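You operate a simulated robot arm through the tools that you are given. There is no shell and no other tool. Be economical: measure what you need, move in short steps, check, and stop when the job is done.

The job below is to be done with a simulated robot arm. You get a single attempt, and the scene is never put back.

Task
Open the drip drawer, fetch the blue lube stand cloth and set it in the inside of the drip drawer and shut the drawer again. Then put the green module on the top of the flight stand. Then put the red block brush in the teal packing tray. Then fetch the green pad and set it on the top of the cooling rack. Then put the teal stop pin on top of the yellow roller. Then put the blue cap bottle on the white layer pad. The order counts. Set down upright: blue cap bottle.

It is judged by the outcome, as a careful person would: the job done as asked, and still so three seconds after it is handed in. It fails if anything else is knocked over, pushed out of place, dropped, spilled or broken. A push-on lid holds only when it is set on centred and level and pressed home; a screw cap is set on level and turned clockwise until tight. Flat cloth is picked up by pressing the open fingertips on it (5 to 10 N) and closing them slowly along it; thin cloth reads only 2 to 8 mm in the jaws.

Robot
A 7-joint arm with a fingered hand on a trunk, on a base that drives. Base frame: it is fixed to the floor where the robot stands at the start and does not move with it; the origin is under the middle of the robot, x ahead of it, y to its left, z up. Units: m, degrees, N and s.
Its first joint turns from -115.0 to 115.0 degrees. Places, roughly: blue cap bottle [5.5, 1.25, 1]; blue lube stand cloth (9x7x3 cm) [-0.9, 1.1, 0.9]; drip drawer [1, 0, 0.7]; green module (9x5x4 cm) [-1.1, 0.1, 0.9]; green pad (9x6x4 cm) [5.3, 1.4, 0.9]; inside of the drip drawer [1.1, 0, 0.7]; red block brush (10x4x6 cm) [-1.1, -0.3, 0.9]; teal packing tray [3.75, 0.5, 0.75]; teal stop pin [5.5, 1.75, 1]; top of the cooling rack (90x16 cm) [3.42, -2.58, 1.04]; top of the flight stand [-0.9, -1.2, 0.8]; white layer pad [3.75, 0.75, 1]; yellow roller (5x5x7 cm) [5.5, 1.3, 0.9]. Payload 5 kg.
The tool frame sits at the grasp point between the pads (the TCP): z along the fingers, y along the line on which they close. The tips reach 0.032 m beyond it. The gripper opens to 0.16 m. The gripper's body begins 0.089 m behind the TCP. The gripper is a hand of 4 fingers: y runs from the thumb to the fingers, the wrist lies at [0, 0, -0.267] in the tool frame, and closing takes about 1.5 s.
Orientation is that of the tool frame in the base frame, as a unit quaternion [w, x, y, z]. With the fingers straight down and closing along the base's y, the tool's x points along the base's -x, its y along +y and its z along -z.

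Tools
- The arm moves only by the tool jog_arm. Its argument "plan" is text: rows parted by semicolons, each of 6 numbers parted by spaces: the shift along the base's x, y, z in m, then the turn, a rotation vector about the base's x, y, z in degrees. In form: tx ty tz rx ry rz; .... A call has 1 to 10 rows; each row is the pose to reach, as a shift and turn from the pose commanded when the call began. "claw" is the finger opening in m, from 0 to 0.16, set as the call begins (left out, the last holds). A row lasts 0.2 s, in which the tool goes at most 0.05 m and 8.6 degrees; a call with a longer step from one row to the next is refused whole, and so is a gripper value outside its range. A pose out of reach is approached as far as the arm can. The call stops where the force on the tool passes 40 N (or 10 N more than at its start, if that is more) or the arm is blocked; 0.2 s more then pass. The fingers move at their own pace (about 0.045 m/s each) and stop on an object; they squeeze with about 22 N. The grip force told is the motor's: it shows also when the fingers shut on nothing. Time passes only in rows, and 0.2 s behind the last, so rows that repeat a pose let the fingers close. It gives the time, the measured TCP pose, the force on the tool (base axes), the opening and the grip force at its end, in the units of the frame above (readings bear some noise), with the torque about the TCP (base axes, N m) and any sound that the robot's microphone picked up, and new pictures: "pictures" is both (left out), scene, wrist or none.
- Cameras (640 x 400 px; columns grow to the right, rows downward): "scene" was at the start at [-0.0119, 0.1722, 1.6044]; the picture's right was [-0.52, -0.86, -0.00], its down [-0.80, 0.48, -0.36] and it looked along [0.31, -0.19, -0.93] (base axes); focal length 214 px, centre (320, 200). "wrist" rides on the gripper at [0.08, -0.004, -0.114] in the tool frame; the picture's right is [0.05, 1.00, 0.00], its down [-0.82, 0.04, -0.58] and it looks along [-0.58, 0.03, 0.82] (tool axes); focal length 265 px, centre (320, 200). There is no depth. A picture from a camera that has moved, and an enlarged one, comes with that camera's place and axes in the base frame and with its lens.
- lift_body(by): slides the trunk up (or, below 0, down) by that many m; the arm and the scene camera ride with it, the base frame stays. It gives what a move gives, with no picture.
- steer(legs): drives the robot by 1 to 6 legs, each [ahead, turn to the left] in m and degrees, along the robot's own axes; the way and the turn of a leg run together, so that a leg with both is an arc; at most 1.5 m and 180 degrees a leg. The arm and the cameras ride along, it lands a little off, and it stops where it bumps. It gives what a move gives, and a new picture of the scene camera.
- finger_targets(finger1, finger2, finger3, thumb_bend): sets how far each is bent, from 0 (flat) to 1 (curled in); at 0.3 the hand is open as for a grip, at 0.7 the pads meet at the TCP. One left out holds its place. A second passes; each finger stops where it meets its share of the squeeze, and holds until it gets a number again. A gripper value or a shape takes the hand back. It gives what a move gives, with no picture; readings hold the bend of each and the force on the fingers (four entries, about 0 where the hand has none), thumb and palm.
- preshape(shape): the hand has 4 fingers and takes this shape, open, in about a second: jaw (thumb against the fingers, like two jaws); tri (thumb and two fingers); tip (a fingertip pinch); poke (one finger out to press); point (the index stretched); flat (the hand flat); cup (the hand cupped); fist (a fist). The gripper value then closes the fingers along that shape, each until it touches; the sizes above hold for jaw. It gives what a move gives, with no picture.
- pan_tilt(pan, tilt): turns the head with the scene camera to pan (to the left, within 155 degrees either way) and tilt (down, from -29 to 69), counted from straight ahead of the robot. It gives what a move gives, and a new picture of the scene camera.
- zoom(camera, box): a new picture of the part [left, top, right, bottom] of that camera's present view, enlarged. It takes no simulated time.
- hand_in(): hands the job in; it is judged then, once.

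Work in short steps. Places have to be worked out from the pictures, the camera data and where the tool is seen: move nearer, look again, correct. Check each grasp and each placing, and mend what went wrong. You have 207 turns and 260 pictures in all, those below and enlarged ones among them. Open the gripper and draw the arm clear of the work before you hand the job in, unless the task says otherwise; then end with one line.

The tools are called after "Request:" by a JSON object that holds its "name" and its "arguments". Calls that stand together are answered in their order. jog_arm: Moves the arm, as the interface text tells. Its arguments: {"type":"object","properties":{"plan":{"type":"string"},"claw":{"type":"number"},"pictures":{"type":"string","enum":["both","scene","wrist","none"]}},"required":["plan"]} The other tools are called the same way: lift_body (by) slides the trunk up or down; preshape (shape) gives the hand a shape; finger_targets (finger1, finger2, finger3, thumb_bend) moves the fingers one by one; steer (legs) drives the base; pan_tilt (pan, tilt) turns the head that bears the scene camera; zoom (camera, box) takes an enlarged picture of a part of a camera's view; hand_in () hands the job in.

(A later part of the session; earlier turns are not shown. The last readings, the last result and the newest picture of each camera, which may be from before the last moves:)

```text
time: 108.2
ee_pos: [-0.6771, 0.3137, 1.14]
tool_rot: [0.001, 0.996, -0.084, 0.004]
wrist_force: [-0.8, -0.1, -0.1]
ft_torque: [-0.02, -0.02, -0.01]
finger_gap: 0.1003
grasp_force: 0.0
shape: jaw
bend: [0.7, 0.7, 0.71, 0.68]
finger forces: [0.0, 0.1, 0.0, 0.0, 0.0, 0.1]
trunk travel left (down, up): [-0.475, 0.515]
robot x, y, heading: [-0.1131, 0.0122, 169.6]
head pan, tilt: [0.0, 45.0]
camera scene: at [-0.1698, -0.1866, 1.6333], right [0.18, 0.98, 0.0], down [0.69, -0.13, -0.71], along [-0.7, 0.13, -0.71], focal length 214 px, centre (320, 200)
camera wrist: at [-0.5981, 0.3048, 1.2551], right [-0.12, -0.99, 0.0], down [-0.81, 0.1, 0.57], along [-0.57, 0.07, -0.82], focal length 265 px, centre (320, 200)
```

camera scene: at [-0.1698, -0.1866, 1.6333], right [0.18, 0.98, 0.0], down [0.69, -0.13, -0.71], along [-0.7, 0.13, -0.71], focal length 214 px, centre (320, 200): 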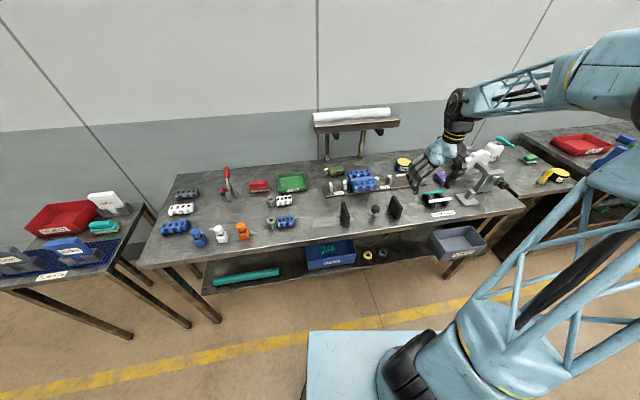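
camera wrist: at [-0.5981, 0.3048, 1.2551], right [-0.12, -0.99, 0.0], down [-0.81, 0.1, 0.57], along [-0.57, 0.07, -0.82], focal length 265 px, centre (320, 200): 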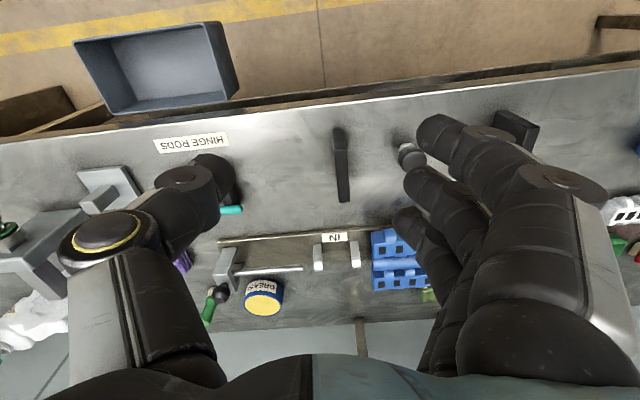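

Request:
{"name": "zoom", "arguments": {"camera": "scene", "box": [320, 140, 520, 265]}}

```text
3.20 times, centred on (420, 202) of scene
camera zoom: at [-0.1698, -0.1866, 1.6333], right [0.18, 0.98, 0.0], down [0.69, -0.13, -0.71], along [-0.7, 0.13, -0.71], focal length 686 px, centre (0, 192)
```

zoom: 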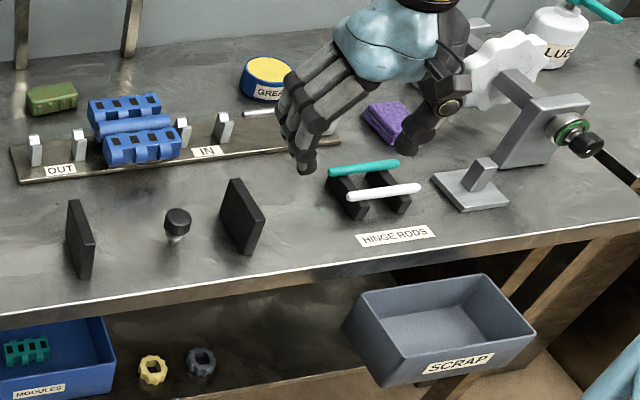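

All items stand as before. The green module is the olive box behind the block fixture at about (-1.1, 0.09). I finish the turn (hand is high now) and drive a little closer.

Request:
{"name": "steer", "arguments": {"legs": [[0, 10.4], [0.12, 0]]}}

Request:
{"name": "zoom", "arguments": {"camera": "scene", "box": [200, 60, 440, 210]}}

```text
time: 110.2
ee_pos: [-0.8449, 0.2055, 1.1395]
tool_rot: [0.0, 1.0, 0.007, 0.003]
wrist_force: [-0.7, 0.0, -0.2]
ft_torque: [0.0, -0.02, 0.0]
finger_gap: 0.0998
grasp_force: 0.1
shape: jaw
bend: [0.7, 0.7, 0.71, 0.68]
finger forces: [0.0, 0.0, 0.0, 0.0, 0.0, 0.1]
trunk travel left (down, up): [-0.475, 0.515]
robot x, y, heading: [-0.2327, 0.0104, -179.9]
head pan, tilt: [0.0, 45.0]
camera scene: at [-0.2559, -0.194, 1.6332], right [0.0, 1.0, 0.0], down [0.71, 0.0, -0.71], along [-0.71, 0.0, -0.71], focal length 214 px, centre (320, 200)
```

scene: 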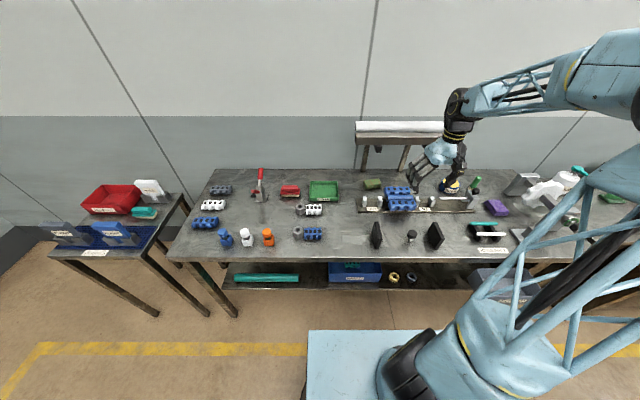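

```text
2.67 times, centred on (320, 135) of scene
camera zoom: at [-0.2559, -0.194, 1.6332], right [0.0, 1.0, 0.0], down [0.71, 0.0, -0.71], along [-0.71, 0.0, -0.71], focal length 572 px, centre (320, 373)
```

zoom: 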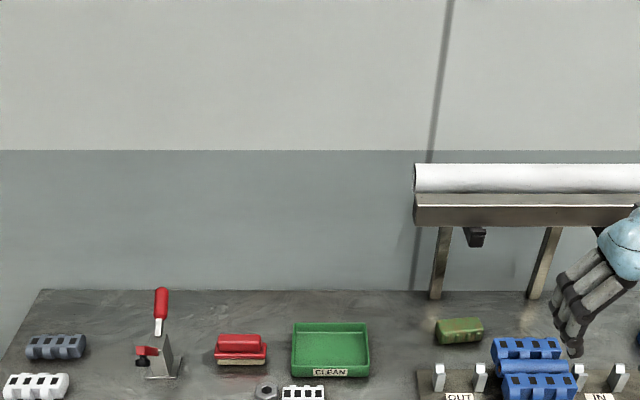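

The module's long side runs along y at about (-1.107, 0.075). A shelf plank overhangs behind it, so I tilt the hand 20° (wrist toward me) and approach to look.

Request:
{"name": "jog_arm", "arguments": {"plan": "-0.03 -0.02 0 0 5 0; -0.06 -0.04 0 0 10 0; -0.09 -0.06 0 0 15 0; -0.12 -0.08 0 0 20 0; -0.15 -0.1 -0.01 0 20 0; -0.18 -0.12 -0.03 0 20 0; -0.18 -0.12 -0.03 0 20 0", "claw": 0.14, "pictures": "both"}}

```text
time: 111.8
ee_pos: [-1.0269, 0.0858, 1.1081]
tool_rot: [-0.002, 0.985, 0.007, -0.17]
wrist_force: [0.4, -0.2, -0.2]
ft_torque: [0.02, -0.02, 0.04]
finger_gap: 0.1399
grasp_force: 0.1
shape: jaw
bend: [0.51, 0.51, 0.51, 0.47]
finger forces: [0.0, 0.0, 0.0, 0.1, 0.0, 0.1]
trunk travel left (down, up): [-0.475, 0.515]
robot x, y, heading: [-0.2344, 0.0105, -180.1]
head pan, tilt: [0.0, 45.0]
camera scene: at [-0.2555, -0.1943, 1.6333], right [0.0, 1.0, 0.0], down [0.71, 0.0, -0.71], along [-0.71, 0.0, -0.71], focal length 214 px, centre (320, 200)
camera wrist: at [-0.9139, 0.0922, 1.1884], right [0.06, -1.0, -0.02], down [-0.57, -0.05, 0.82], along [-0.82, -0.04, -0.58], focal length 265 px, centre (320, 200)
```

scene: 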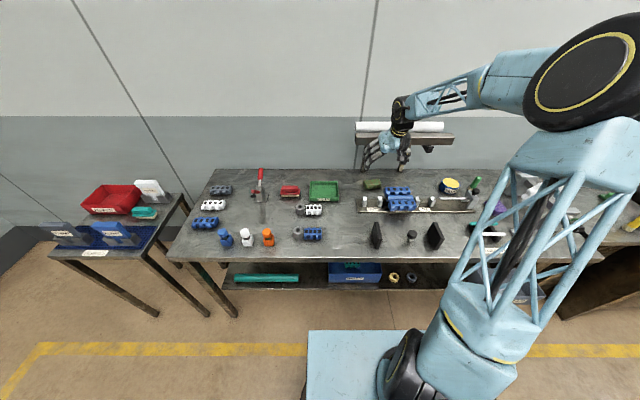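
wrist: 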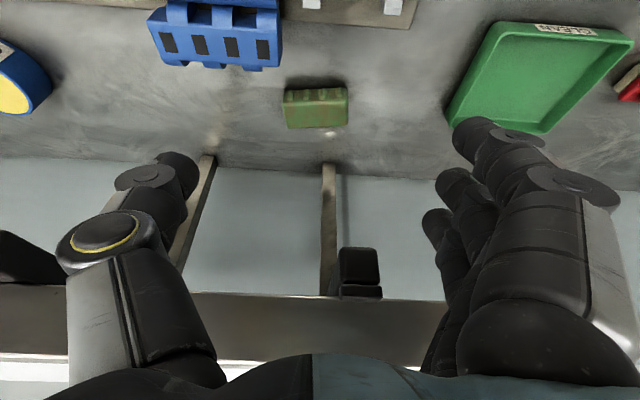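

Triangulation: module centre about (-1.153, 0.09, 0.86), bench ≈0.84. With 30° tilt the wrist stays clear of the plank; I move closer and look again.

Request:
{"name": "jog_arm", "arguments": {"plan": "-0.01 0 -0.03 0 5 0; -0.03 0.003 -0.06 0 10 0; -0.05 0.004 -0.09 0 10 0; -0.075 0.004 -0.12 0 10 0; -0.085 0.004 -0.15 0 10 0; -0.085 0.004 -0.15 0 10 0", "claw": 0.125, "pictures": "both"}}

```text
time: 112.6
ee_pos: [-1.0723, 0.084, 1.0205]
tool_rot: [-0.001, 0.967, 0.011, -0.253]
wrist_force: [15.5, -3.1, -2.0]
ft_torque: [0.42, 1.43, 0.47]
finger_gap: 0.1253
grasp_force: 0.1
shape: jaw
bend: [0.6, 0.6, 0.6, 0.57]
finger forces: [0.0, 0.1, 15.1, 0.0, 0.0, 0.0]
trunk travel left (down, up): [-0.475, 0.515]
robot x, y, heading: [-0.2342, 0.0109, -179.8]
head pan, tilt: [0.0, 45.0]
stopped in row 4: the force on the tool passed its limit at 46 N (the readings are from after the stop); the commanded pose is now the measured one
camera scene: at [-0.253, -0.1944, 1.6333], right [0.0, 1.0, 0.0], down [0.71, 0.0, -0.71], along [-0.71, 0.0, -0.71], focal length 214 px, centre (320, 200)
camera wrist: at [-0.9464, 0.0908, 1.0797], right [0.06, -1.0, -0.03], down [-0.43, -0.06, 0.9], along [-0.9, -0.04, -0.43], focal length 265 px, centre (320, 200)
```

scene: 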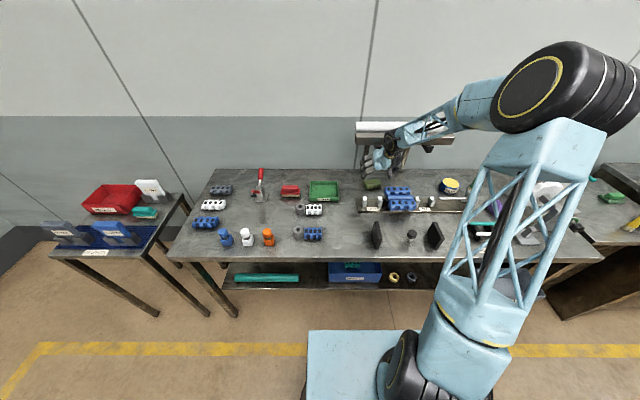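
wrist: 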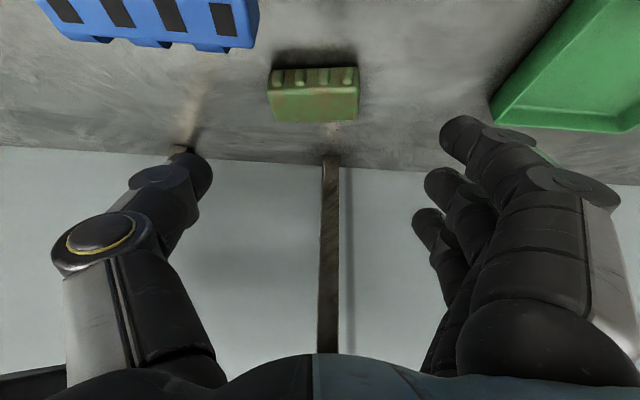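

Upper finger touched the shelf plank's front edge. I back off, descend lower in front with a bit more tilt and y shifted away from the blue blocks, then go in under the plank.

Request:
{"name": "jog_arm", "arguments": {"plan": "0.04 -0.01 0 0 0 0; 0.04 -0.025 -0.03 0 5 0; 0.03 -0.025 -0.06 0 5 0; 0.02 -0.025 -0.07 0 5 0; 0.02 -0.025 -0.07 0 5 0", "pictures": "both"}}

```text
time: 113.8
ee_pos: [-1.0534, 0.0608, 0.9516]
tool_rot: [-0.002, 0.955, 0.009, -0.297]
wrist_force: [0.2, 0.1, 0.9]
ft_torque: [0.09, 0.0, 0.06]
finger_gap: 0.1249
grasp_force: 0.0
shape: jaw
bend: [0.6, 0.6, 0.6, 0.57]
finger forces: [0.0, 0.1, 0.0, 0.1, 1.7, 0.0]
trunk travel left (down, up): [-0.475, 0.515]
robot x, y, heading: [-0.2345, 0.0121, -179.9]
head pan, tilt: [0.0, 45.0]
camera scene: at [-0.255, -0.1938, 1.6334], right [0.0, 1.0, 0.0], down [0.71, 0.0, -0.71], along [-0.71, 0.0, -0.71], focal length 214 px, centre (320, 200)
camera wrist: at [-0.9228, 0.0664, 0.9998], right [0.06, -1.0, -0.04], down [-0.34, -0.06, 0.94], along [-0.94, -0.04, -0.35], focal length 265 px, centre (320, 200)
```

scene: 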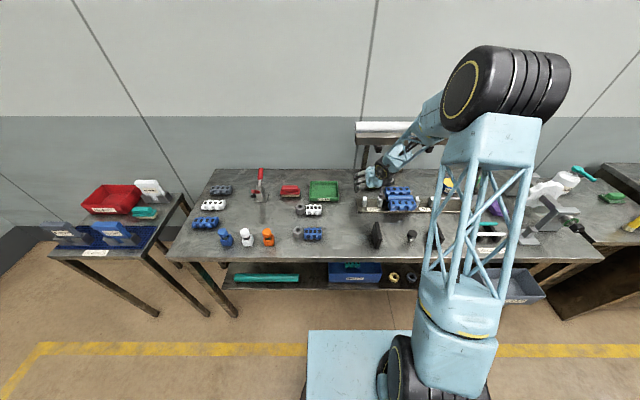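
wrist: 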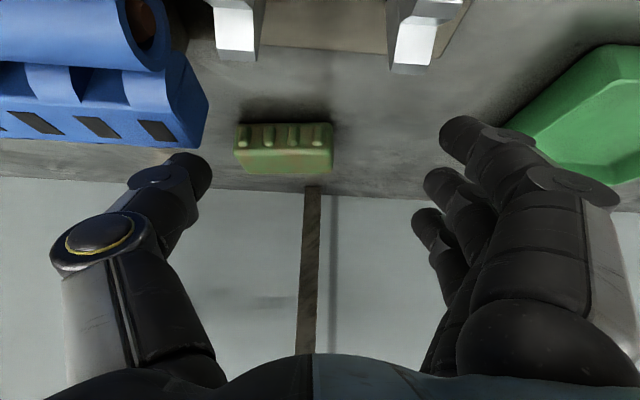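

Thumb reads a light touch, possibly on the blue block. I shift away from it in -y and slightly up, and zoom to check.

Request:
{"name": "jog_arm", "arguments": {"plan": "0 -0.01 0.01 0 0 0; 0 -0.03 0.01 0 0 0; 0 -0.03 0.01 0 0 0", "pictures": "wrist"}}

Request:
{"name": "zoom", "arguments": {"camera": "scene", "box": [300, 120, 460, 220]}}

```text
time: 114.6
ee_pos: [-1.055, 0.0309, 0.9587]
tool_rot: [-0.003, 0.955, 0.008, -0.297]
wrist_force: [-1.1, -0.6, 0.3]
ft_torque: [0.05, 0.03, 0.0]
finger_gap: 0.125
grasp_force: 0.0
shape: jaw
bend: [0.6, 0.6, 0.6, 0.57]
finger forces: [0.1, 0.0, 0.0, 0.0, 0.0, 0.0]
trunk travel left (down, up): [-0.475, 0.515]
robot x, y, heading: [-0.2385, 0.0119, -180.0]
head pan, tilt: [0.0, 45.0]
camera wrist: at [-0.9254, 0.0375, 1.0072], right [0.06, -1.0, -0.04], down [-0.34, -0.06, 0.94], along [-0.94, -0.04, -0.35], focal length 265 px, centre (320, 200)
```

wrist: 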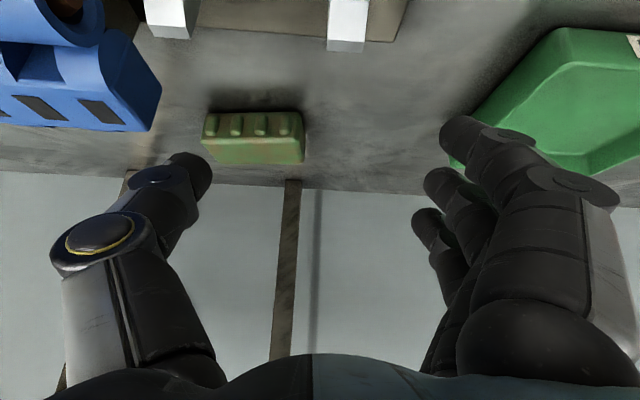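

```text
4.00 times, centred on (380, 170) of scene
camera zoom: at [-0.2555, -0.1946, 1.6332], right [0.0, 1.0, 0.0], down [0.71, 0.0, -0.71], along [-0.71, 0.0, -0.71], focal length 858 px, centre (80, 320)
```

zoom: 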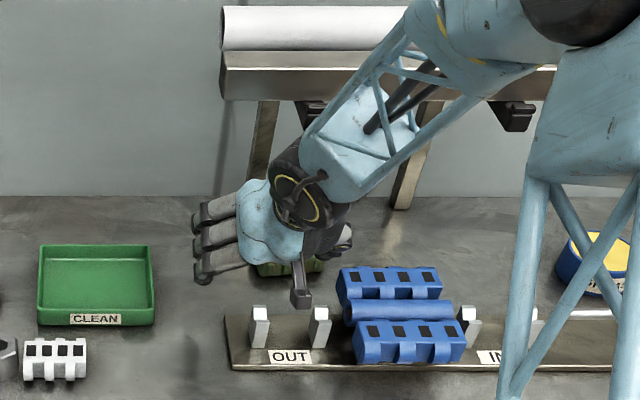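

Blocks undisturbed. Now I slide in at this height to x≈-1.153, then shift +y over the module.

Request:
{"name": "jog_arm", "arguments": {"plan": "-0.03 0 0 0 0 0; -0.06 0 0 0 0 0; -0.08 0 0 0 0 0; -0.098 0 0 0 0 0; -0.098 0.03 0 0 0 0; -0.098 0.063 0 0 0 0; -0.098 0.063 0 0 0 0", "pictures": "both"}}

```text
time: 115.7
ee_pos: [-1.1499, 0.0191, 0.9607]
tool_rot: [0.003, 0.955, 0.015, -0.296]
wrist_force: [7.4, -10.8, 0.4]
ft_torque: [1.83, 1.01, -1.21]
finger_gap: 0.125
grasp_force: 0.1
shape: jaw
bend: [0.6, 0.6, 0.6, 0.57]
finger forces: [0.0, 0.1, 0.0, 0.1, 0.0, 0.0]
trunk travel left (down, up): [-0.475, 0.515]
robot x, y, heading: [-0.2375, 0.0045, -179.4]
head pan, tilt: [0.0, 45.0]
stopped in row 5: the force on the tool passed its limit at 57 N (the readings are from after the stop); the commanded pose is now the measured one
camera scene: at [-0.2531, -0.1949, 1.6333], right [-0.01, 1.0, 0.0], down [0.71, 0.01, -0.71], along [-0.71, -0.01, -0.71], focal length 214 px, centre (320, 200)
camera wrist: at [-1.0205, 0.0278, 1.0094], right [0.07, -1.0, -0.03], down [-0.35, -0.06, 0.94], along [-0.94, -0.06, -0.35], focal length 265 px, centre (320, 200)
```

scene: 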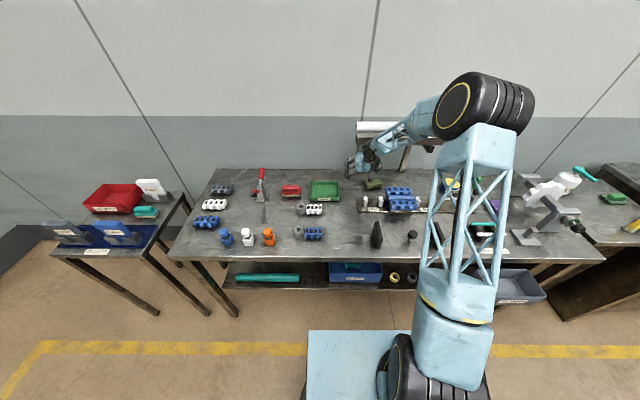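
wrist: 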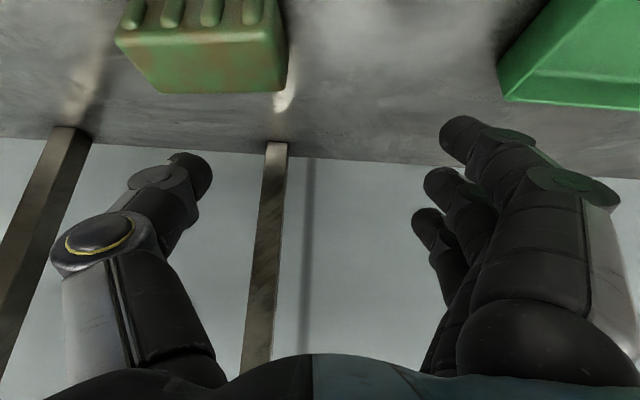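

Something overhead (the bracket under the plank) blocks +y. I back off, tilt the hand flatter (45°) and go lower before shifting.

Request:
{"name": "jog_arm", "arguments": {"plan": "0 -0.015 0 0 0 0; 0 -0.015 -0.005 0 5 0; 0 -0.015 -0.02 0 10 0; 0 -0.015 -0.03 0 12 0; 0 -0.015 -0.033 0 12 0; 0 -0.015 -0.033 0 12 0", "pictures": "wrist"}}

Request:
{"name": "zoom", "arguments": {"camera": "scene", "box": [300, 100, 460, 200]}}

```text
time: 117.1
ee_pos: [-1.1517, 0.0052, 0.9266]
tool_rot: [0.001, 0.919, 0.015, -0.393]
wrist_force: [-0.6, -0.3, -0.1]
ft_torque: [0.01, -0.01, -0.03]
finger_gap: 0.125
grasp_force: 0.0
shape: jaw
bend: [0.6, 0.6, 0.6, 0.57]
finger forces: [0.0, 0.0, 0.0, 0.0, 0.0, 0.0]
trunk travel left (down, up): [-0.475, 0.515]
robot x, y, heading: [-0.2337, 0.012, -179.5]
head pan, tilt: [0.0, 45.0]
camera wrist: at [-1.0135, 0.0147, 0.9477], right [0.06, -1.0, -0.05], down [-0.14, -0.06, 0.99], along [-0.99, -0.06, -0.15], focal length 265 px, centre (320, 200)
```

wrist: 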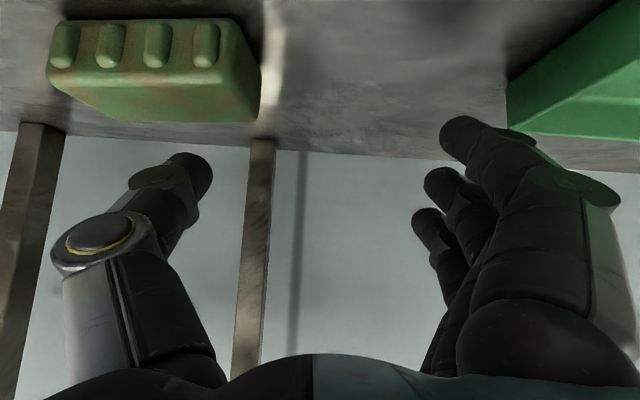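

```text
4.00 times, centred on (380, 150) of scene
camera zoom: at [-0.2543, -0.1949, 1.6332], right [-0.01, 1.0, 0.0], down [0.71, 0.01, -0.71], along [-0.71, -0.01, -0.71], focal length 858 px, centre (80, 400)
```

zoom: 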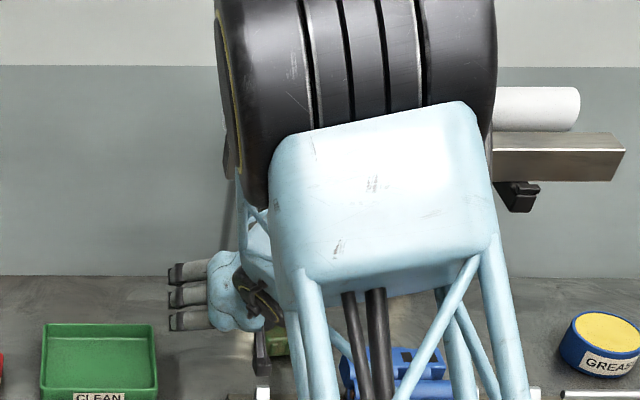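

Clear now. I shift +y over the module gently.

Request:
{"name": "jog_arm", "arguments": {"plan": "0 0.02 0.005 0 0 0; 0 0.04 0.005 0 0 0; 0 0.06 0.005 0 0 0; 0 0.075 0.005 0 0 0; 0 0.09 0.005 0 0 0; 0 0.09 0.005 0 0 0", "pictures": "wrist"}}

```text
time: 118.5
ee_pos: [-1.1522, 0.0984, 0.9327]
tool_rot: [0.001, 0.919, 0.015, -0.393]
wrist_force: [-0.9, 0.0, -0.7]
ft_torque: [0.01, 0.02, 0.05]
finger_gap: 0.125
grasp_force: 0.0
shape: jaw
bend: [0.6, 0.6, 0.6, 0.57]
finger forces: [0.0, 0.0, 0.0, 0.0, 0.0, 0.0]
trunk travel left (down, up): [-0.475, 0.515]
robot x, y, heading: [-0.236, 0.0116, -179.6]
head pan, tilt: [0.0, 45.0]
camera wrist: at [-1.0156, 0.1065, 0.9534], right [0.06, -1.0, -0.05], down [-0.14, -0.06, 0.99], along [-0.99, -0.06, -0.15], focal length 265 px, centre (320, 200)
```

wrist: 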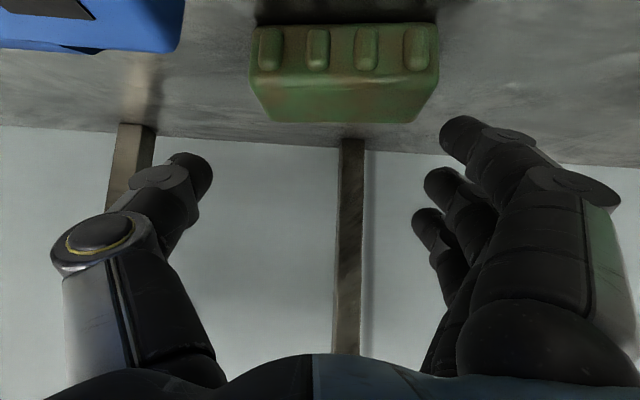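

In place above the module. I straighten the tilt to 30° while lowering to about 0.90.

Request:
{"name": "jog_arm", "arguments": {"plan": "0 -0.01 -0.01 0 -4 0; 0 -0.012 -0.02 0 -8 0; 0 -0.012 -0.025 0 -12 0; 0 -0.012 -0.03 0 -16 0; 0 -0.012 -0.03 0 -16 0", "pictures": "wrist"}}

```text
time: 119.7
ee_pos: [-1.1474, 0.0881, 0.901]
tool_rot: [0.002, 0.966, 0.014, -0.26]
wrist_force: [-0.5, 0.3, 0.7]
ft_torque: [-0.02, -0.01, -0.02]
finger_gap: 0.1249
grasp_force: 0.1
shape: jaw
bend: [0.6, 0.6, 0.6, 0.57]
finger forces: [0.0, 0.0, 0.1, 0.0, 0.0, 0.1]
trunk travel left (down, up): [-0.475, 0.515]
robot x, y, heading: [-0.2367, 0.0098, -179.7]
head pan, tilt: [0.0, 45.0]
camera wrist: at [-1.021, 0.0959, 0.9594], right [0.07, -1.0, -0.03], down [-0.41, -0.06, 0.91], along [-0.91, -0.05, -0.42], focal length 265 px, centre (320, 200)
```

wrist: 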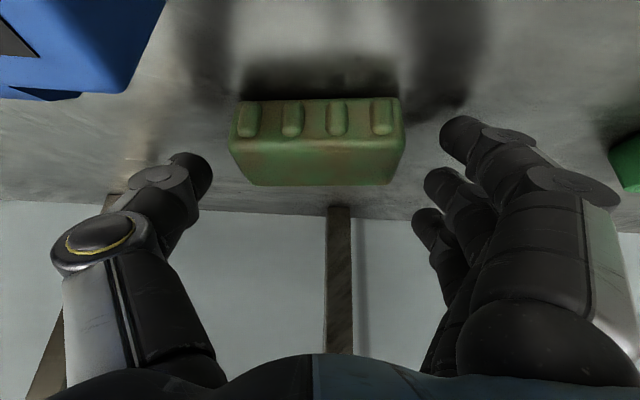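

Centred. Lower 13 mm more, nudge 8 mm toward me, then close.

Request:
{"name": "jog_arm", "arguments": {"plan": "0.004 0 -0.006 0 0 0; 0.008 0 -0.012 0 0 0; 0.008 0 -0.015 0 0 0; 0.008 0 -0.015 0 0 0", "pictures": "none"}}

Request:
{"name": "jog_arm", "arguments": {"plan": "0 0 0 0 0 0; 0 0 0 0 0 0; 0 0 0 0 0 0; 0 0 0 0 0 0; 0 0 0 0 0 0; 0 0 0 0 0 0; 0 0 0 0 0 0; 0 0 0 0 0 0", "claw": 0, "pictures": "wrist"}}

```text
time: 120.8
ee_pos: [-1.1465, 0.086, 0.896]
tool_rot: [0.003, 0.963, 0.013, -0.268]
wrist_force: [-0.5, 1.2, 15.4]
ft_torque: [-1.25, -0.26, 0.0]
finger_gap: 0.125
grasp_force: 0.2
shape: jaw
bend: [0.61, 0.6, 0.6, 0.57]
finger forces: [15.6, 0.1, 0.0, 0.0, 0.0, 0.0]
trunk travel left (down, up): [-0.475, 0.515]
robot x, y, heading: [-0.2359, 0.0107, -179.6]
head pan, tilt: [0.0, 45.0]
stopped in row 4: the force on the tool passed its limit at 42 N (the readings are from after the stop); the commanded pose is now the measured one
```

```text
time: 122.6
ee_pos: [-1.1458, 0.0849, 0.8944]
tool_rot: [0.004, 0.964, 0.014, -0.266]
wrist_force: [-5.5, -3.0, 32.5]
ft_torque: [-2.78, -0.33, -0.51]
finger_gap: 0.0702
grasp_force: 17.4
shape: jaw
bend: [0.65, 0.71, 0.67, 0.71]
finger forces: [32.3, 11.0, 0.1, 0.0, 11.5, 0.1]
trunk travel left (down, up): [-0.475, 0.515]
robot x, y, heading: [-0.2336, 0.0079, -179.7]
head pan, tilt: [0.0, 45.0]
camera wrist: at [-1.0191, 0.0926, 0.9506], right [0.07, -1.0, -0.03], down [-0.4, -0.05, 0.91], along [-0.91, -0.06, -0.4], focal length 265 px, centre (320, 200)
```

wrist: 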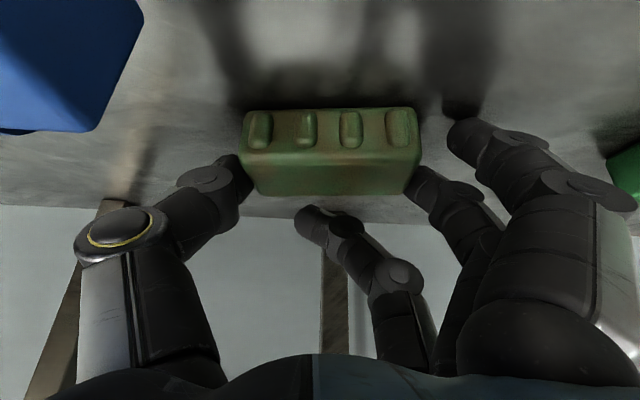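

Finger 1 is resting on the bench; thumb and finger 2 hold the module. I lift slightly so finger 1 frees and closes.

Request:
{"name": "jog_arm", "arguments": {"plan": "0 0 0.004 0 0 0; 0 0 0.008 0 0 0; 0 0 0.01 0 0 0; 0 0 0.01 0 0 0; 0 0 0.01 0 0 0", "claw": 0, "pictures": "wrist"}}

```text
time: 123.8
ee_pos: [-1.1469, 0.0857, 0.9016]
tool_rot: [0.003, 0.964, 0.014, -0.265]
wrist_force: [0.0, 0.1, -1.5]
ft_torque: [0.01, -0.02, 0.04]
finger_gap: 0.0649
grasp_force: 21.4
shape: jaw
bend: [0.7, 0.7, 0.68, 0.71]
finger forces: [2.8, 13.8, 0.0, 0.0, 16.6, 0.0]
trunk travel left (down, up): [-0.475, 0.515]
robot x, y, heading: [-0.2301, 0.0125, -179.5]
head pan, tilt: [0.0, 45.0]
camera wrist: at [-1.0202, 0.0943, 0.9588], right [0.07, -1.0, -0.03], down [-0.4, -0.05, 0.91], along [-0.91, -0.05, -0.41], focal length 265 px, centre (320, 200)
```

wrist: 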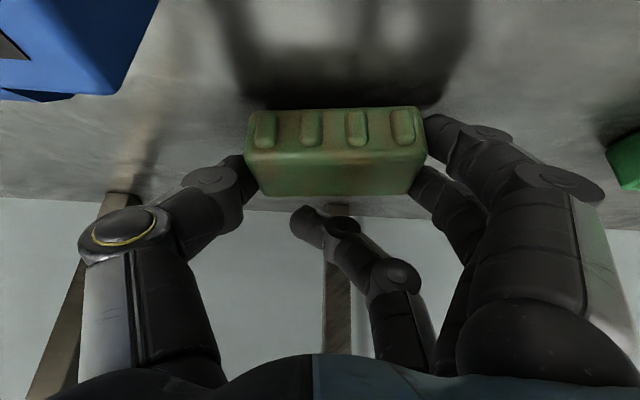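

Module held. I retrace the entry path: lift with more tilt, shift -y, then out and up.

Request:
{"name": "jog_arm", "arguments": {"plan": "0 0 0.01 0 5 0; 0 0 0.02 0 10 0; 0 0 0.033 0 15 0; 0 -0.03 0.038 0 16 0; 0 -0.06 0.038 0 16 0; 0 -0.08 0.038 0 16 0; 0 -0.08 0.045 0 10 0; 0.03 -0.08 0.055 0 8 0; 0.065 -0.08 0.065 0 8 0; 0.1 -0.075 0.075 0 8 0", "pictures": "both"}}

```text
time: 126.0
ee_pos: [-1.0459, 0.0117, 0.9782]
tool_rot: [0.002, 0.943, 0.013, -0.332]
wrist_force: [-1.4, -0.4, -2.6]
ft_torque: [0.04, 0.01, -0.01]
finger_gap: 0.065
grasp_force: 22.3
shape: jaw
bend: [0.69, 0.7, 0.68, 0.71]
finger forces: [2.9, 13.2, 0.0, 0.1, 16.1, 0.0]
trunk travel left (down, up): [-0.475, 0.515]
robot x, y, heading: [-0.2331, 0.0134, -179.5]
head pan, tilt: [0.0, 45.0]
camera scene: at [-0.2545, -0.1945, 1.6333], right [-0.01, 1.0, 0.0], down [0.71, 0.0, -0.71], along [-0.71, 0.0, -0.71], focal length 214 px, centre (320, 200)
camera wrist: at [-0.9125, 0.0188, 1.0166], right [0.07, -1.0, -0.04], down [-0.27, -0.05, 0.96], along [-0.96, -0.05, -0.27], focal length 265 px, centre (320, 200)
```

scene: 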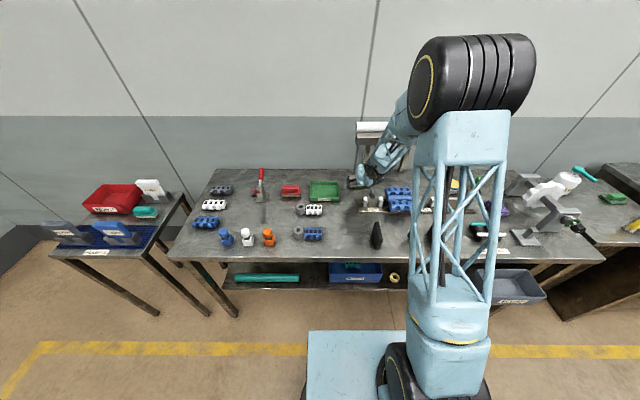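
wrist: 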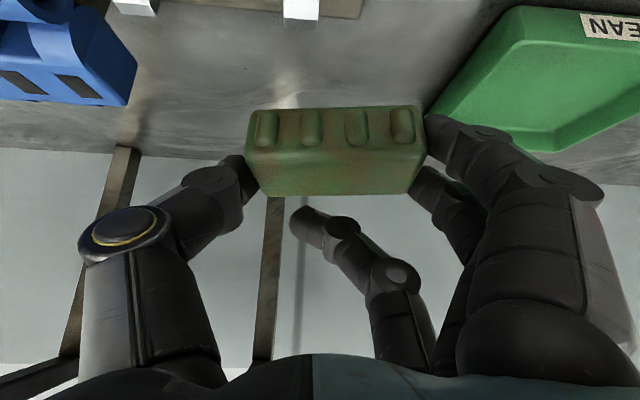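

Out from under the shelf. I rise and draw back, restoring the grasp tilt (~31°) so the module stays level.

Request:
{"name": "jog_arm", "arguments": {"plan": "0.03 0 0.03 0 -4 0; 0.06 0 0.06 0 -8 0; 0.1 0 0.09 0 -8 0; 0.14 0 0.11 0 -8 0; 0.18 0 0.13 0 -8 0; 0.22 0 0.15 0 -8 0; 0.25 0 0.17 0 -8 0; 0.25 0 0.17 0 -8 0", "pictures": "scene"}}

```text
time: 128.0
ee_pos: [-0.757, -0.19, 1.123]
tool_rot: [0.058, 0.948, 0.207, -0.233]
wrist_force: [0.5, -1.1, -1.3]
ft_torque: [-0.04, -0.03, -0.01]
finger_gap: 0.0654
grasp_force: 21.8
shape: jaw
bend: [0.69, 0.7, 0.68, 0.71]
finger forces: [2.8, 13.3, 0.0, 0.1, 16.1, 0.0]
trunk travel left (down, up): [-0.475, 0.515]
robot x, y, heading: [-0.2348, 0.0123, -179.5]
head pan, tilt: [0.0, 45.0]
stopped in row 8: the arm was blocked; the commanded pose is now the measured one
camera scene: at [-0.2555, -0.1944, 1.6332], right [-0.01, 1.0, 0.0], down [0.71, 0.0, -0.71], along [-0.71, 0.0, -0.71], focal length 214 px, centre (320, 200)
```

scene: 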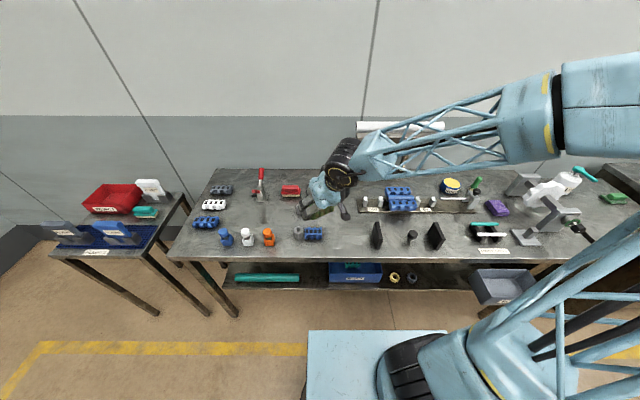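

I look at the flight stand at the left, to find a free spot.

Request:
{"name": "zoom", "arguments": {"camera": "scene", "box": [30, 160, 222, 280]}}

```text
3.33 times, centred on (126, 220) of scene
camera zoom: at [-0.2555, -0.1944, 1.6332], right [-0.01, 1.0, 0.0], down [0.71, 0.0, -0.71], along [-0.71, 0.0, -0.71], focal length 715 px, centre (967, 133)
```

zoom: 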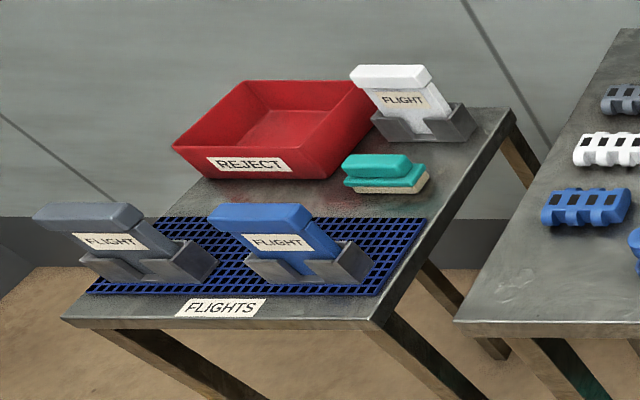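

The free strip is on the stand between the blue mat and the red bin, around (-0.925, -1.2). I drive there: left 90°, 1.2 m, right 90°.

Request:
{"name": "steer", "arguments": {"legs": [[0, 90], [1.2, 0], [0, -90]]}}

Request:
{"name": "pan_tilt", "arguments": {"pan": 0, "tilt": 50}}

Request:
{"name": "zoom", "arguments": {"camera": "scene", "box": [240, 100, 480, 250]}}

```text
time: 142.0
ee_pos: [-0.7863, -1.3848, 1.1239]
tool_rot: [0.057, 0.95, 0.199, -0.235]
wrist_force: [-0.2, 0.2, -1.6]
ft_torque: [0.02, 0.05, -0.01]
finger_gap: 0.065
grasp_force: 21.8
shape: jaw
bend: [0.69, 0.7, 0.68, 0.71]
finger forces: [2.8, 13.3, 0.0, 0.0, 16.0, 0.0]
trunk travel left (down, up): [-0.475, 0.515]
robot x, y, heading: [-0.2617, -1.192, 179.4]
head pan, tilt: [0.0, 45.0]
camera scene: at [-0.2847, -1.3977, 1.6332], right [0.01, 1.0, 0.0], down [0.71, -0.01, -0.71], along [-0.71, 0.01, -0.71], focal length 214 px, centre (320, 200)
```

scene: 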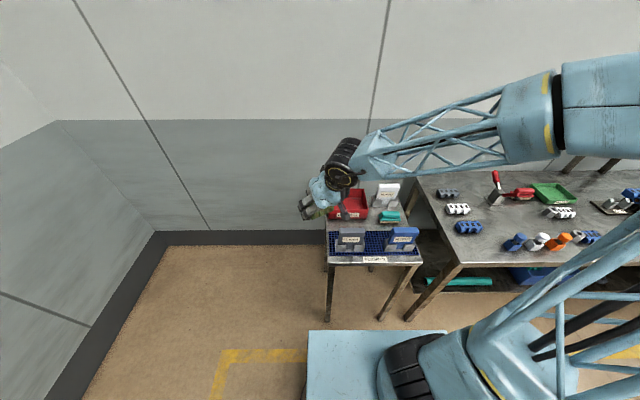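

```text
time: 142.7
ee_pos: [-0.7875, -1.3849, 1.124]
tool_rot: [0.056, 0.95, 0.199, -0.235]
wrist_force: [0.4, -0.5, -1.1]
ft_torque: [0.04, 0.03, 0.0]
finger_gap: 0.0651
grasp_force: 22.3
shape: jaw
bend: [0.69, 0.7, 0.68, 0.71]
finger forces: [2.7, 13.2, 0.1, 0.0, 16.1, 0.0]
trunk travel left (down, up): [-0.475, 0.515]
robot x, y, heading: [-0.2579, -1.1917, 179.2]
head pan, tilt: [0.0, 50.0]
camera scene: at [-0.2804, -1.3978, 1.6264], right [0.01, 1.0, 0.0], down [0.77, -0.01, -0.64], along [-0.64, 0.01, -0.77], focal length 214 px, centre (320, 200)
```

scene: 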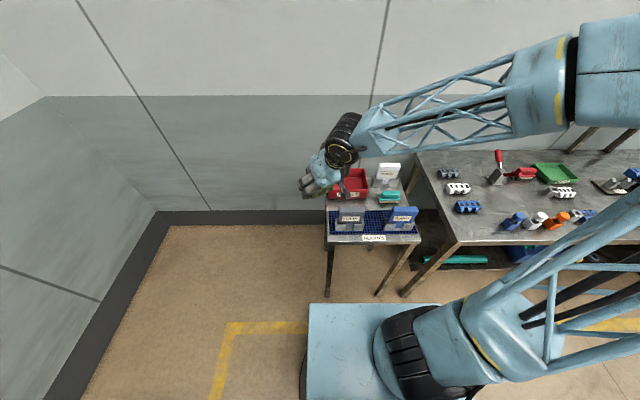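

```text
2.67 times, centred on (360, 175) of scene
camera zoom: at [-0.2804, -1.3978, 1.6264], right [0.01, 1.0, 0.0], down [0.77, -0.01, -0.64], along [-0.64, 0.01, -0.77], focal length 572 px, centre (213, 267)
```

zoom: 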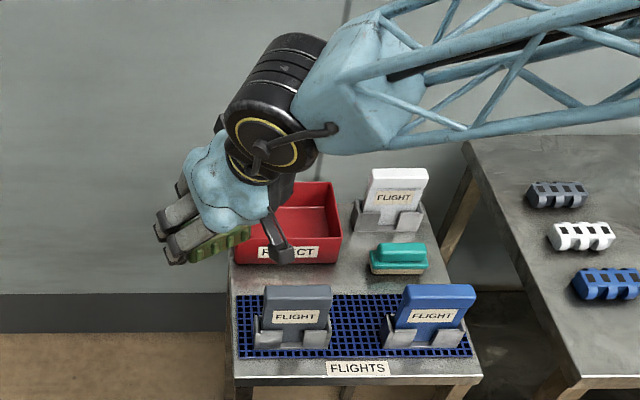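

Good view. I square the hand (15° tilt, no yaw) and bring it above the strip at (-0.93, -1.23).

Request:
{"name": "jog_arm", "arguments": {"plan": "0 0.04 0 0.85 -3.15 -5.9; -0.02 0.08 0 1.7 -6.3 -11.8; -0.04 0.12 0 2.55 -9.45 -17.7; -0.07 0.155 0 3.4 -12.6 -23.6; -0.11 0.155 -0.02 3.4 -12.6 -23.6; -0.145 0.155 -0.05 3.4 -12.6 -23.6; -0.145 0.155 -0.08 3.4 -12.6 -23.6; -0.145 0.155 -0.11 3.4 -12.6 -23.6; -0.145 0.155 -0.11 3.4 -12.6 -23.6", "pictures": "both"}}

```text
time: 144.7
ee_pos: [-0.9321, -1.2282, 1.0144]
tool_rot: [0.0, 0.992, 0.001, -0.13]
wrist_force: [-0.9, 0.2, -1.9]
ft_torque: [0.01, -0.01, 0.01]
finger_gap: 0.0653
grasp_force: 21.7
shape: jaw
bend: [0.69, 0.7, 0.68, 0.71]
finger forces: [2.9, 13.2, 0.0, 0.0, 16.1, 0.1]
trunk travel left (down, up): [-0.475, 0.515]
robot x, y, heading: [-0.2603, -1.1927, 179.6]
head pan, tilt: [0.0, 50.0]
camera scene: at [-0.2809, -1.3977, 1.6263], right [0.01, 1.0, 0.0], down [0.77, -0.01, -0.64], along [-0.64, 0.01, -0.77], focal length 214 px, centre (320, 200)
camera wrist: at [-0.8259, -1.223, 1.1029], right [0.05, -1.0, -0.01], down [-0.64, -0.04, 0.77], along [-0.77, -0.03, -0.64], focal length 265 px, centre (320, 200)
```

scene: 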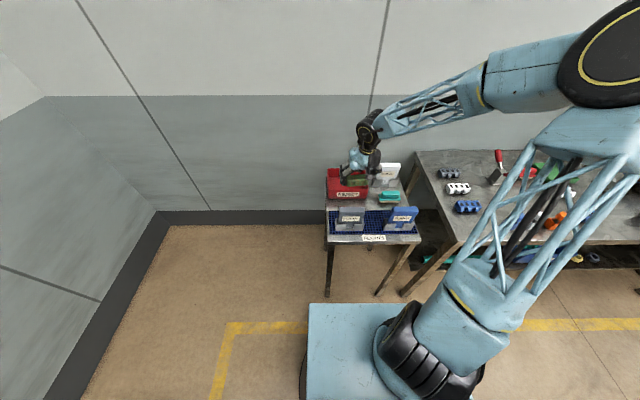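
wrist: 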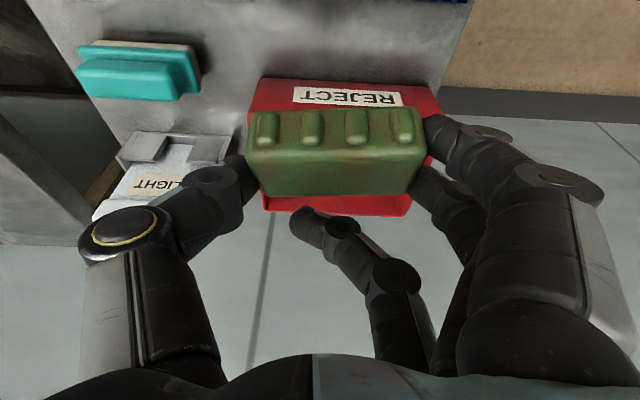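

Descending toward the strip in steps.

Request:
{"name": "jog_arm", "arguments": {"plan": "0 0 -0.04 0 0 0; 0 0 -0.08 0 0 0; 0 0 -0.11 0 0 0; 0 0 -0.13 0 0 0; 0 0 -0.13 0 0 0", "pictures": "both"}}

Request:
{"name": "zoom", "arguments": {"camera": "scene", "box": [300, 130, 460, 230]}}

```text
time: 145.7
ee_pos: [-0.9328, -1.2366, 0.8915]
tool_rot: [0.003, 0.99, 0.007, -0.138]
wrist_force: [8.2, -5.5, 26.1]
ft_torque: [0.71, 0.82, -0.03]
finger_gap: 0.0656
grasp_force: 21.8
shape: jaw
bend: [0.69, 0.7, 0.76, 0.71]
finger forces: [2.9, 13.2, 28.9, 0.0, 16.1, 0.0]
trunk travel left (down, up): [-0.475, 0.515]
robot x, y, heading: [-0.2648, -1.1921, 179.6]
head pan, tilt: [0.0, 50.0]
stopped in row 5: the force on the tool passed its limit at 46 N (the readings are from after the stop); the commanded pose is now the measured one
camera scene: at [-0.2769, -1.3976, 1.6268], right [0.01, 1.0, 0.0], down [0.76, -0.01, -0.64], along [-0.64, 0.0, -0.76], focal length 214 px, centre (320, 200)
camera wrist: at [-0.8252, -1.23, 0.9787], right [0.06, -1.0, -0.01], down [-0.63, -0.05, 0.78], along [-0.78, -0.04, -0.63], focal length 265 px, centre (320, 200)
```

scene: 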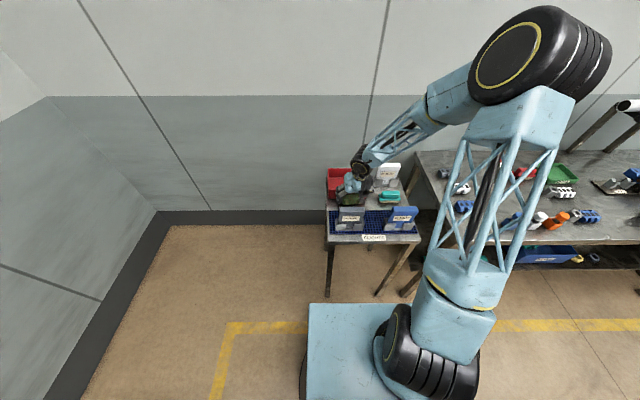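
wrist: 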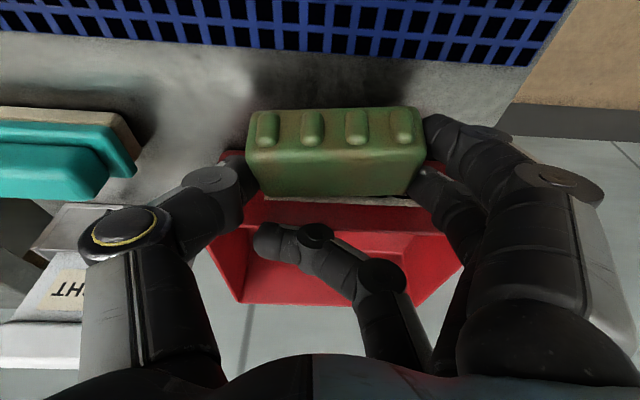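

```text
4.00 times, centred on (380, 180) of scene
camera zoom: at [-0.2769, -1.3976, 1.6268], right [0.01, 1.0, 0.0], down [0.76, -0.01, -0.64], along [-0.64, 0.0, -0.76], focal length 858 px, centre (80, 280)
```

zoom: 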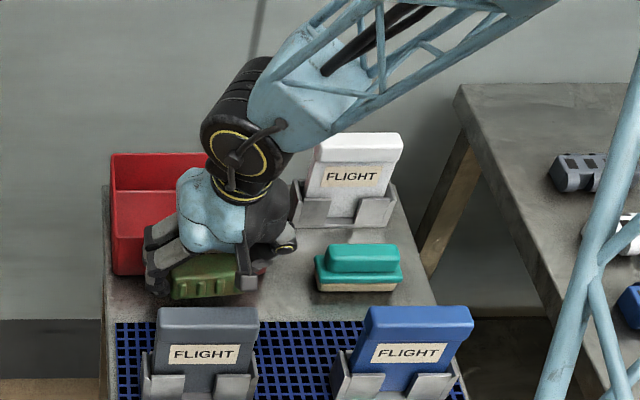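

Finger 3 (hanging behind the module) came down on the bin rim. I rise, shift 3 cm toward me and try again.

Request:
{"name": "jog_arm", "arguments": {"plan": "0 0.003 0.03 0 0 0; 0.03 0.006 0.03 0 0 0; 0.032 0.006 0.01 0 0 0; 0.032 0.006 -0.005 0 0 0; 0.032 0.006 -0.015 0 0 0; 0.032 0.006 -0.015 0 0 0", "pictures": "wrist"}}

```text
time: 147.1
ee_pos: [-0.9033, -1.2296, 0.8761]
tool_rot: [0.002, 0.991, 0.004, -0.137]
wrist_force: [1.8, 0.6, 33.4]
ft_torque: [0.15, -3.98, 0.04]
finger_gap: 0.0651
grasp_force: 22.1
shape: jaw
bend: [0.69, 0.7, 0.68, 0.71]
finger forces: [3.0, 13.1, 0.1, 0.1, 16.1, 0.0]
trunk travel left (down, up): [-0.475, 0.515]
robot x, y, heading: [-0.2598, -1.1956, 179.4]
head pan, tilt: [0.0, 50.0]
camera wrist: at [-0.795, -1.2245, 0.9632], right [0.06, -1.0, -0.01], down [-0.63, -0.05, 0.78], along [-0.78, -0.04, -0.63], focal length 265 px, centre (320, 200)
```

wrist: 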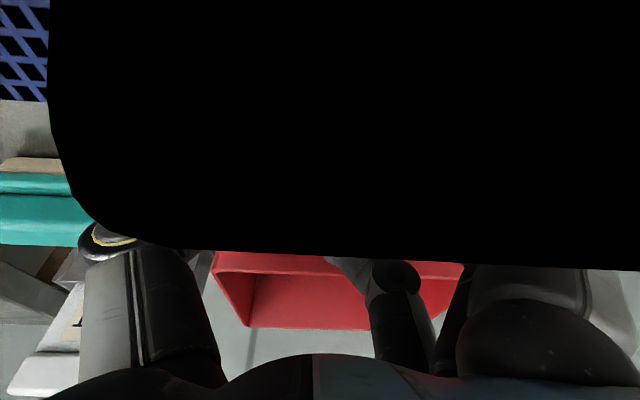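

The hand (camera side) came down on the grey flight card. I lift off immediately and check.

Request:
{"name": "jog_arm", "arguments": {"plan": "0 0 0.03 0 0 0; 0 0 0.07 0 0 0; 0 0 0.11 0 0 0; 0 0.05 0.13 0 0 0; 0 0.1 0.13 0 0 0; 0 0.1 0.13 0 -7 0; 0 0.1 0.13 0 -7 0", "pictures": "both"}}

Request:
{"name": "zoom", "arguments": {"camera": "scene", "box": [300, 130, 460, 230]}}

```text
refused: row 4 steps farther than a row can; nothing moved
```

```text
4.00 times, centred on (380, 180) of scene
camera zoom: at [-0.2781, -1.3977, 1.627], right [0.01, 1.0, 0.0], down [0.77, -0.01, -0.64], along [-0.64, 0.01, -0.77], focal length 858 px, centre (80, 280)
```

zoom: 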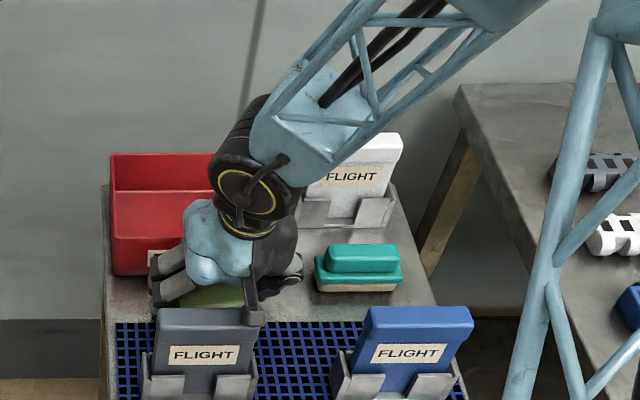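

Request:
{"name": "jog_arm", "arguments": {"plan": "0 0 0.03 0 0 0; 0 0 0.07 0 0 0; 0 0 0.11 0 0 0; 0 0.03 0.13 0 0 0; 0 0.07 0.13 0 0 0; 0 0.1 0.13 0 -7 0; 0 0.1 0.13 0 -7 0", "pictures": "both"}}

Request:
{"name": "zoom", "arguments": {"camera": "scene", "box": [300, 130, 460, 230]}}

```text
time: 148.7
ee_pos: [-0.9018, -1.1282, 1.0021]
tool_rot: [0.003, 0.997, 0.004, -0.074]
wrist_force: [-0.3, 0.0, -1.8]
ft_torque: [0.0, 0.03, 0.01]
finger_gap: 0.0654
grasp_force: 22.2
shape: jaw
bend: [0.69, 0.7, 0.68, 0.71]
finger forces: [3.1, 13.1, 0.0, 0.0, 16.0, 0.0]
trunk travel left (down, up): [-0.475, 0.515]
robot x, y, heading: [-0.2616, -1.1935, 179.5]
head pan, tilt: [0.0, 50.0]
camera scene: at [-0.2804, -1.3975, 1.6264], right [0.01, 1.0, 0.0], down [0.77, -0.01, -0.64], along [-0.64, 0.0, -0.77], focal length 214 px, centre (320, 200)
camera wrist: at [-0.8059, -1.1222, 1.1041], right [0.06, -1.0, 0.0], down [-0.72, -0.05, 0.69], along [-0.69, -0.04, -0.72], focal length 265 px, centre (320, 200)
```

scene: 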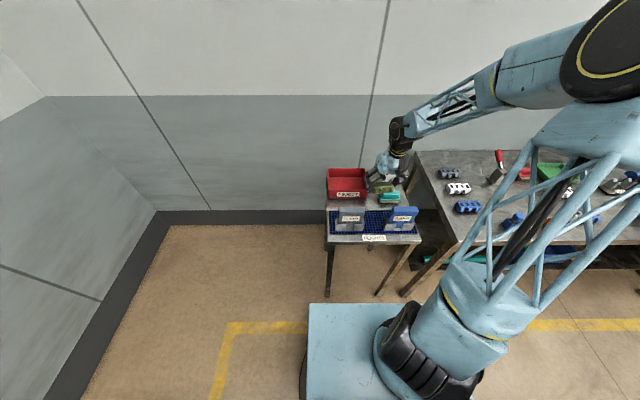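
wrist: 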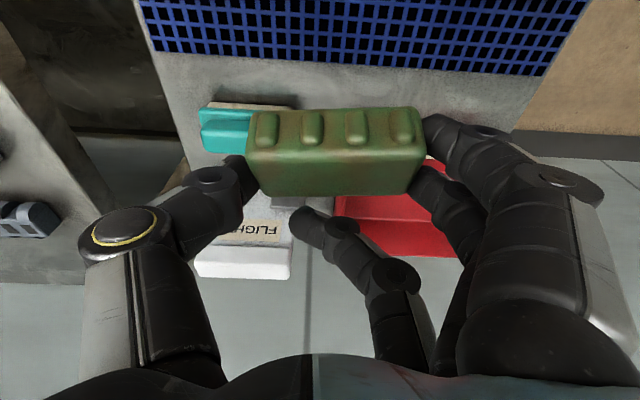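

```text
4.00 times, centred on (380, 180) of scene
camera zoom: at [-0.2804, -1.3975, 1.6264], right [0.01, 1.0, 0.0], down [0.77, -0.01, -0.64], along [-0.64, 0.0, -0.77], focal length 858 px, centre (80, 280)
```

zoom: 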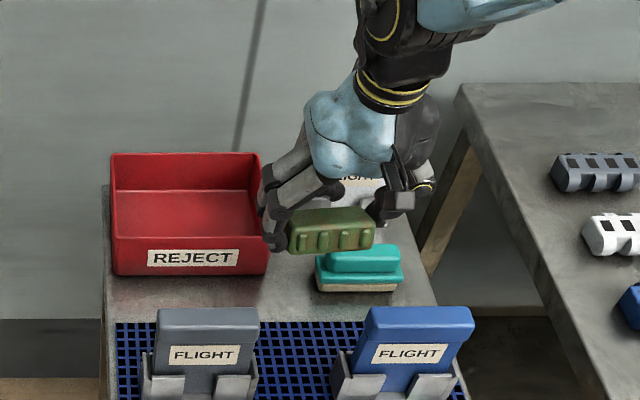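

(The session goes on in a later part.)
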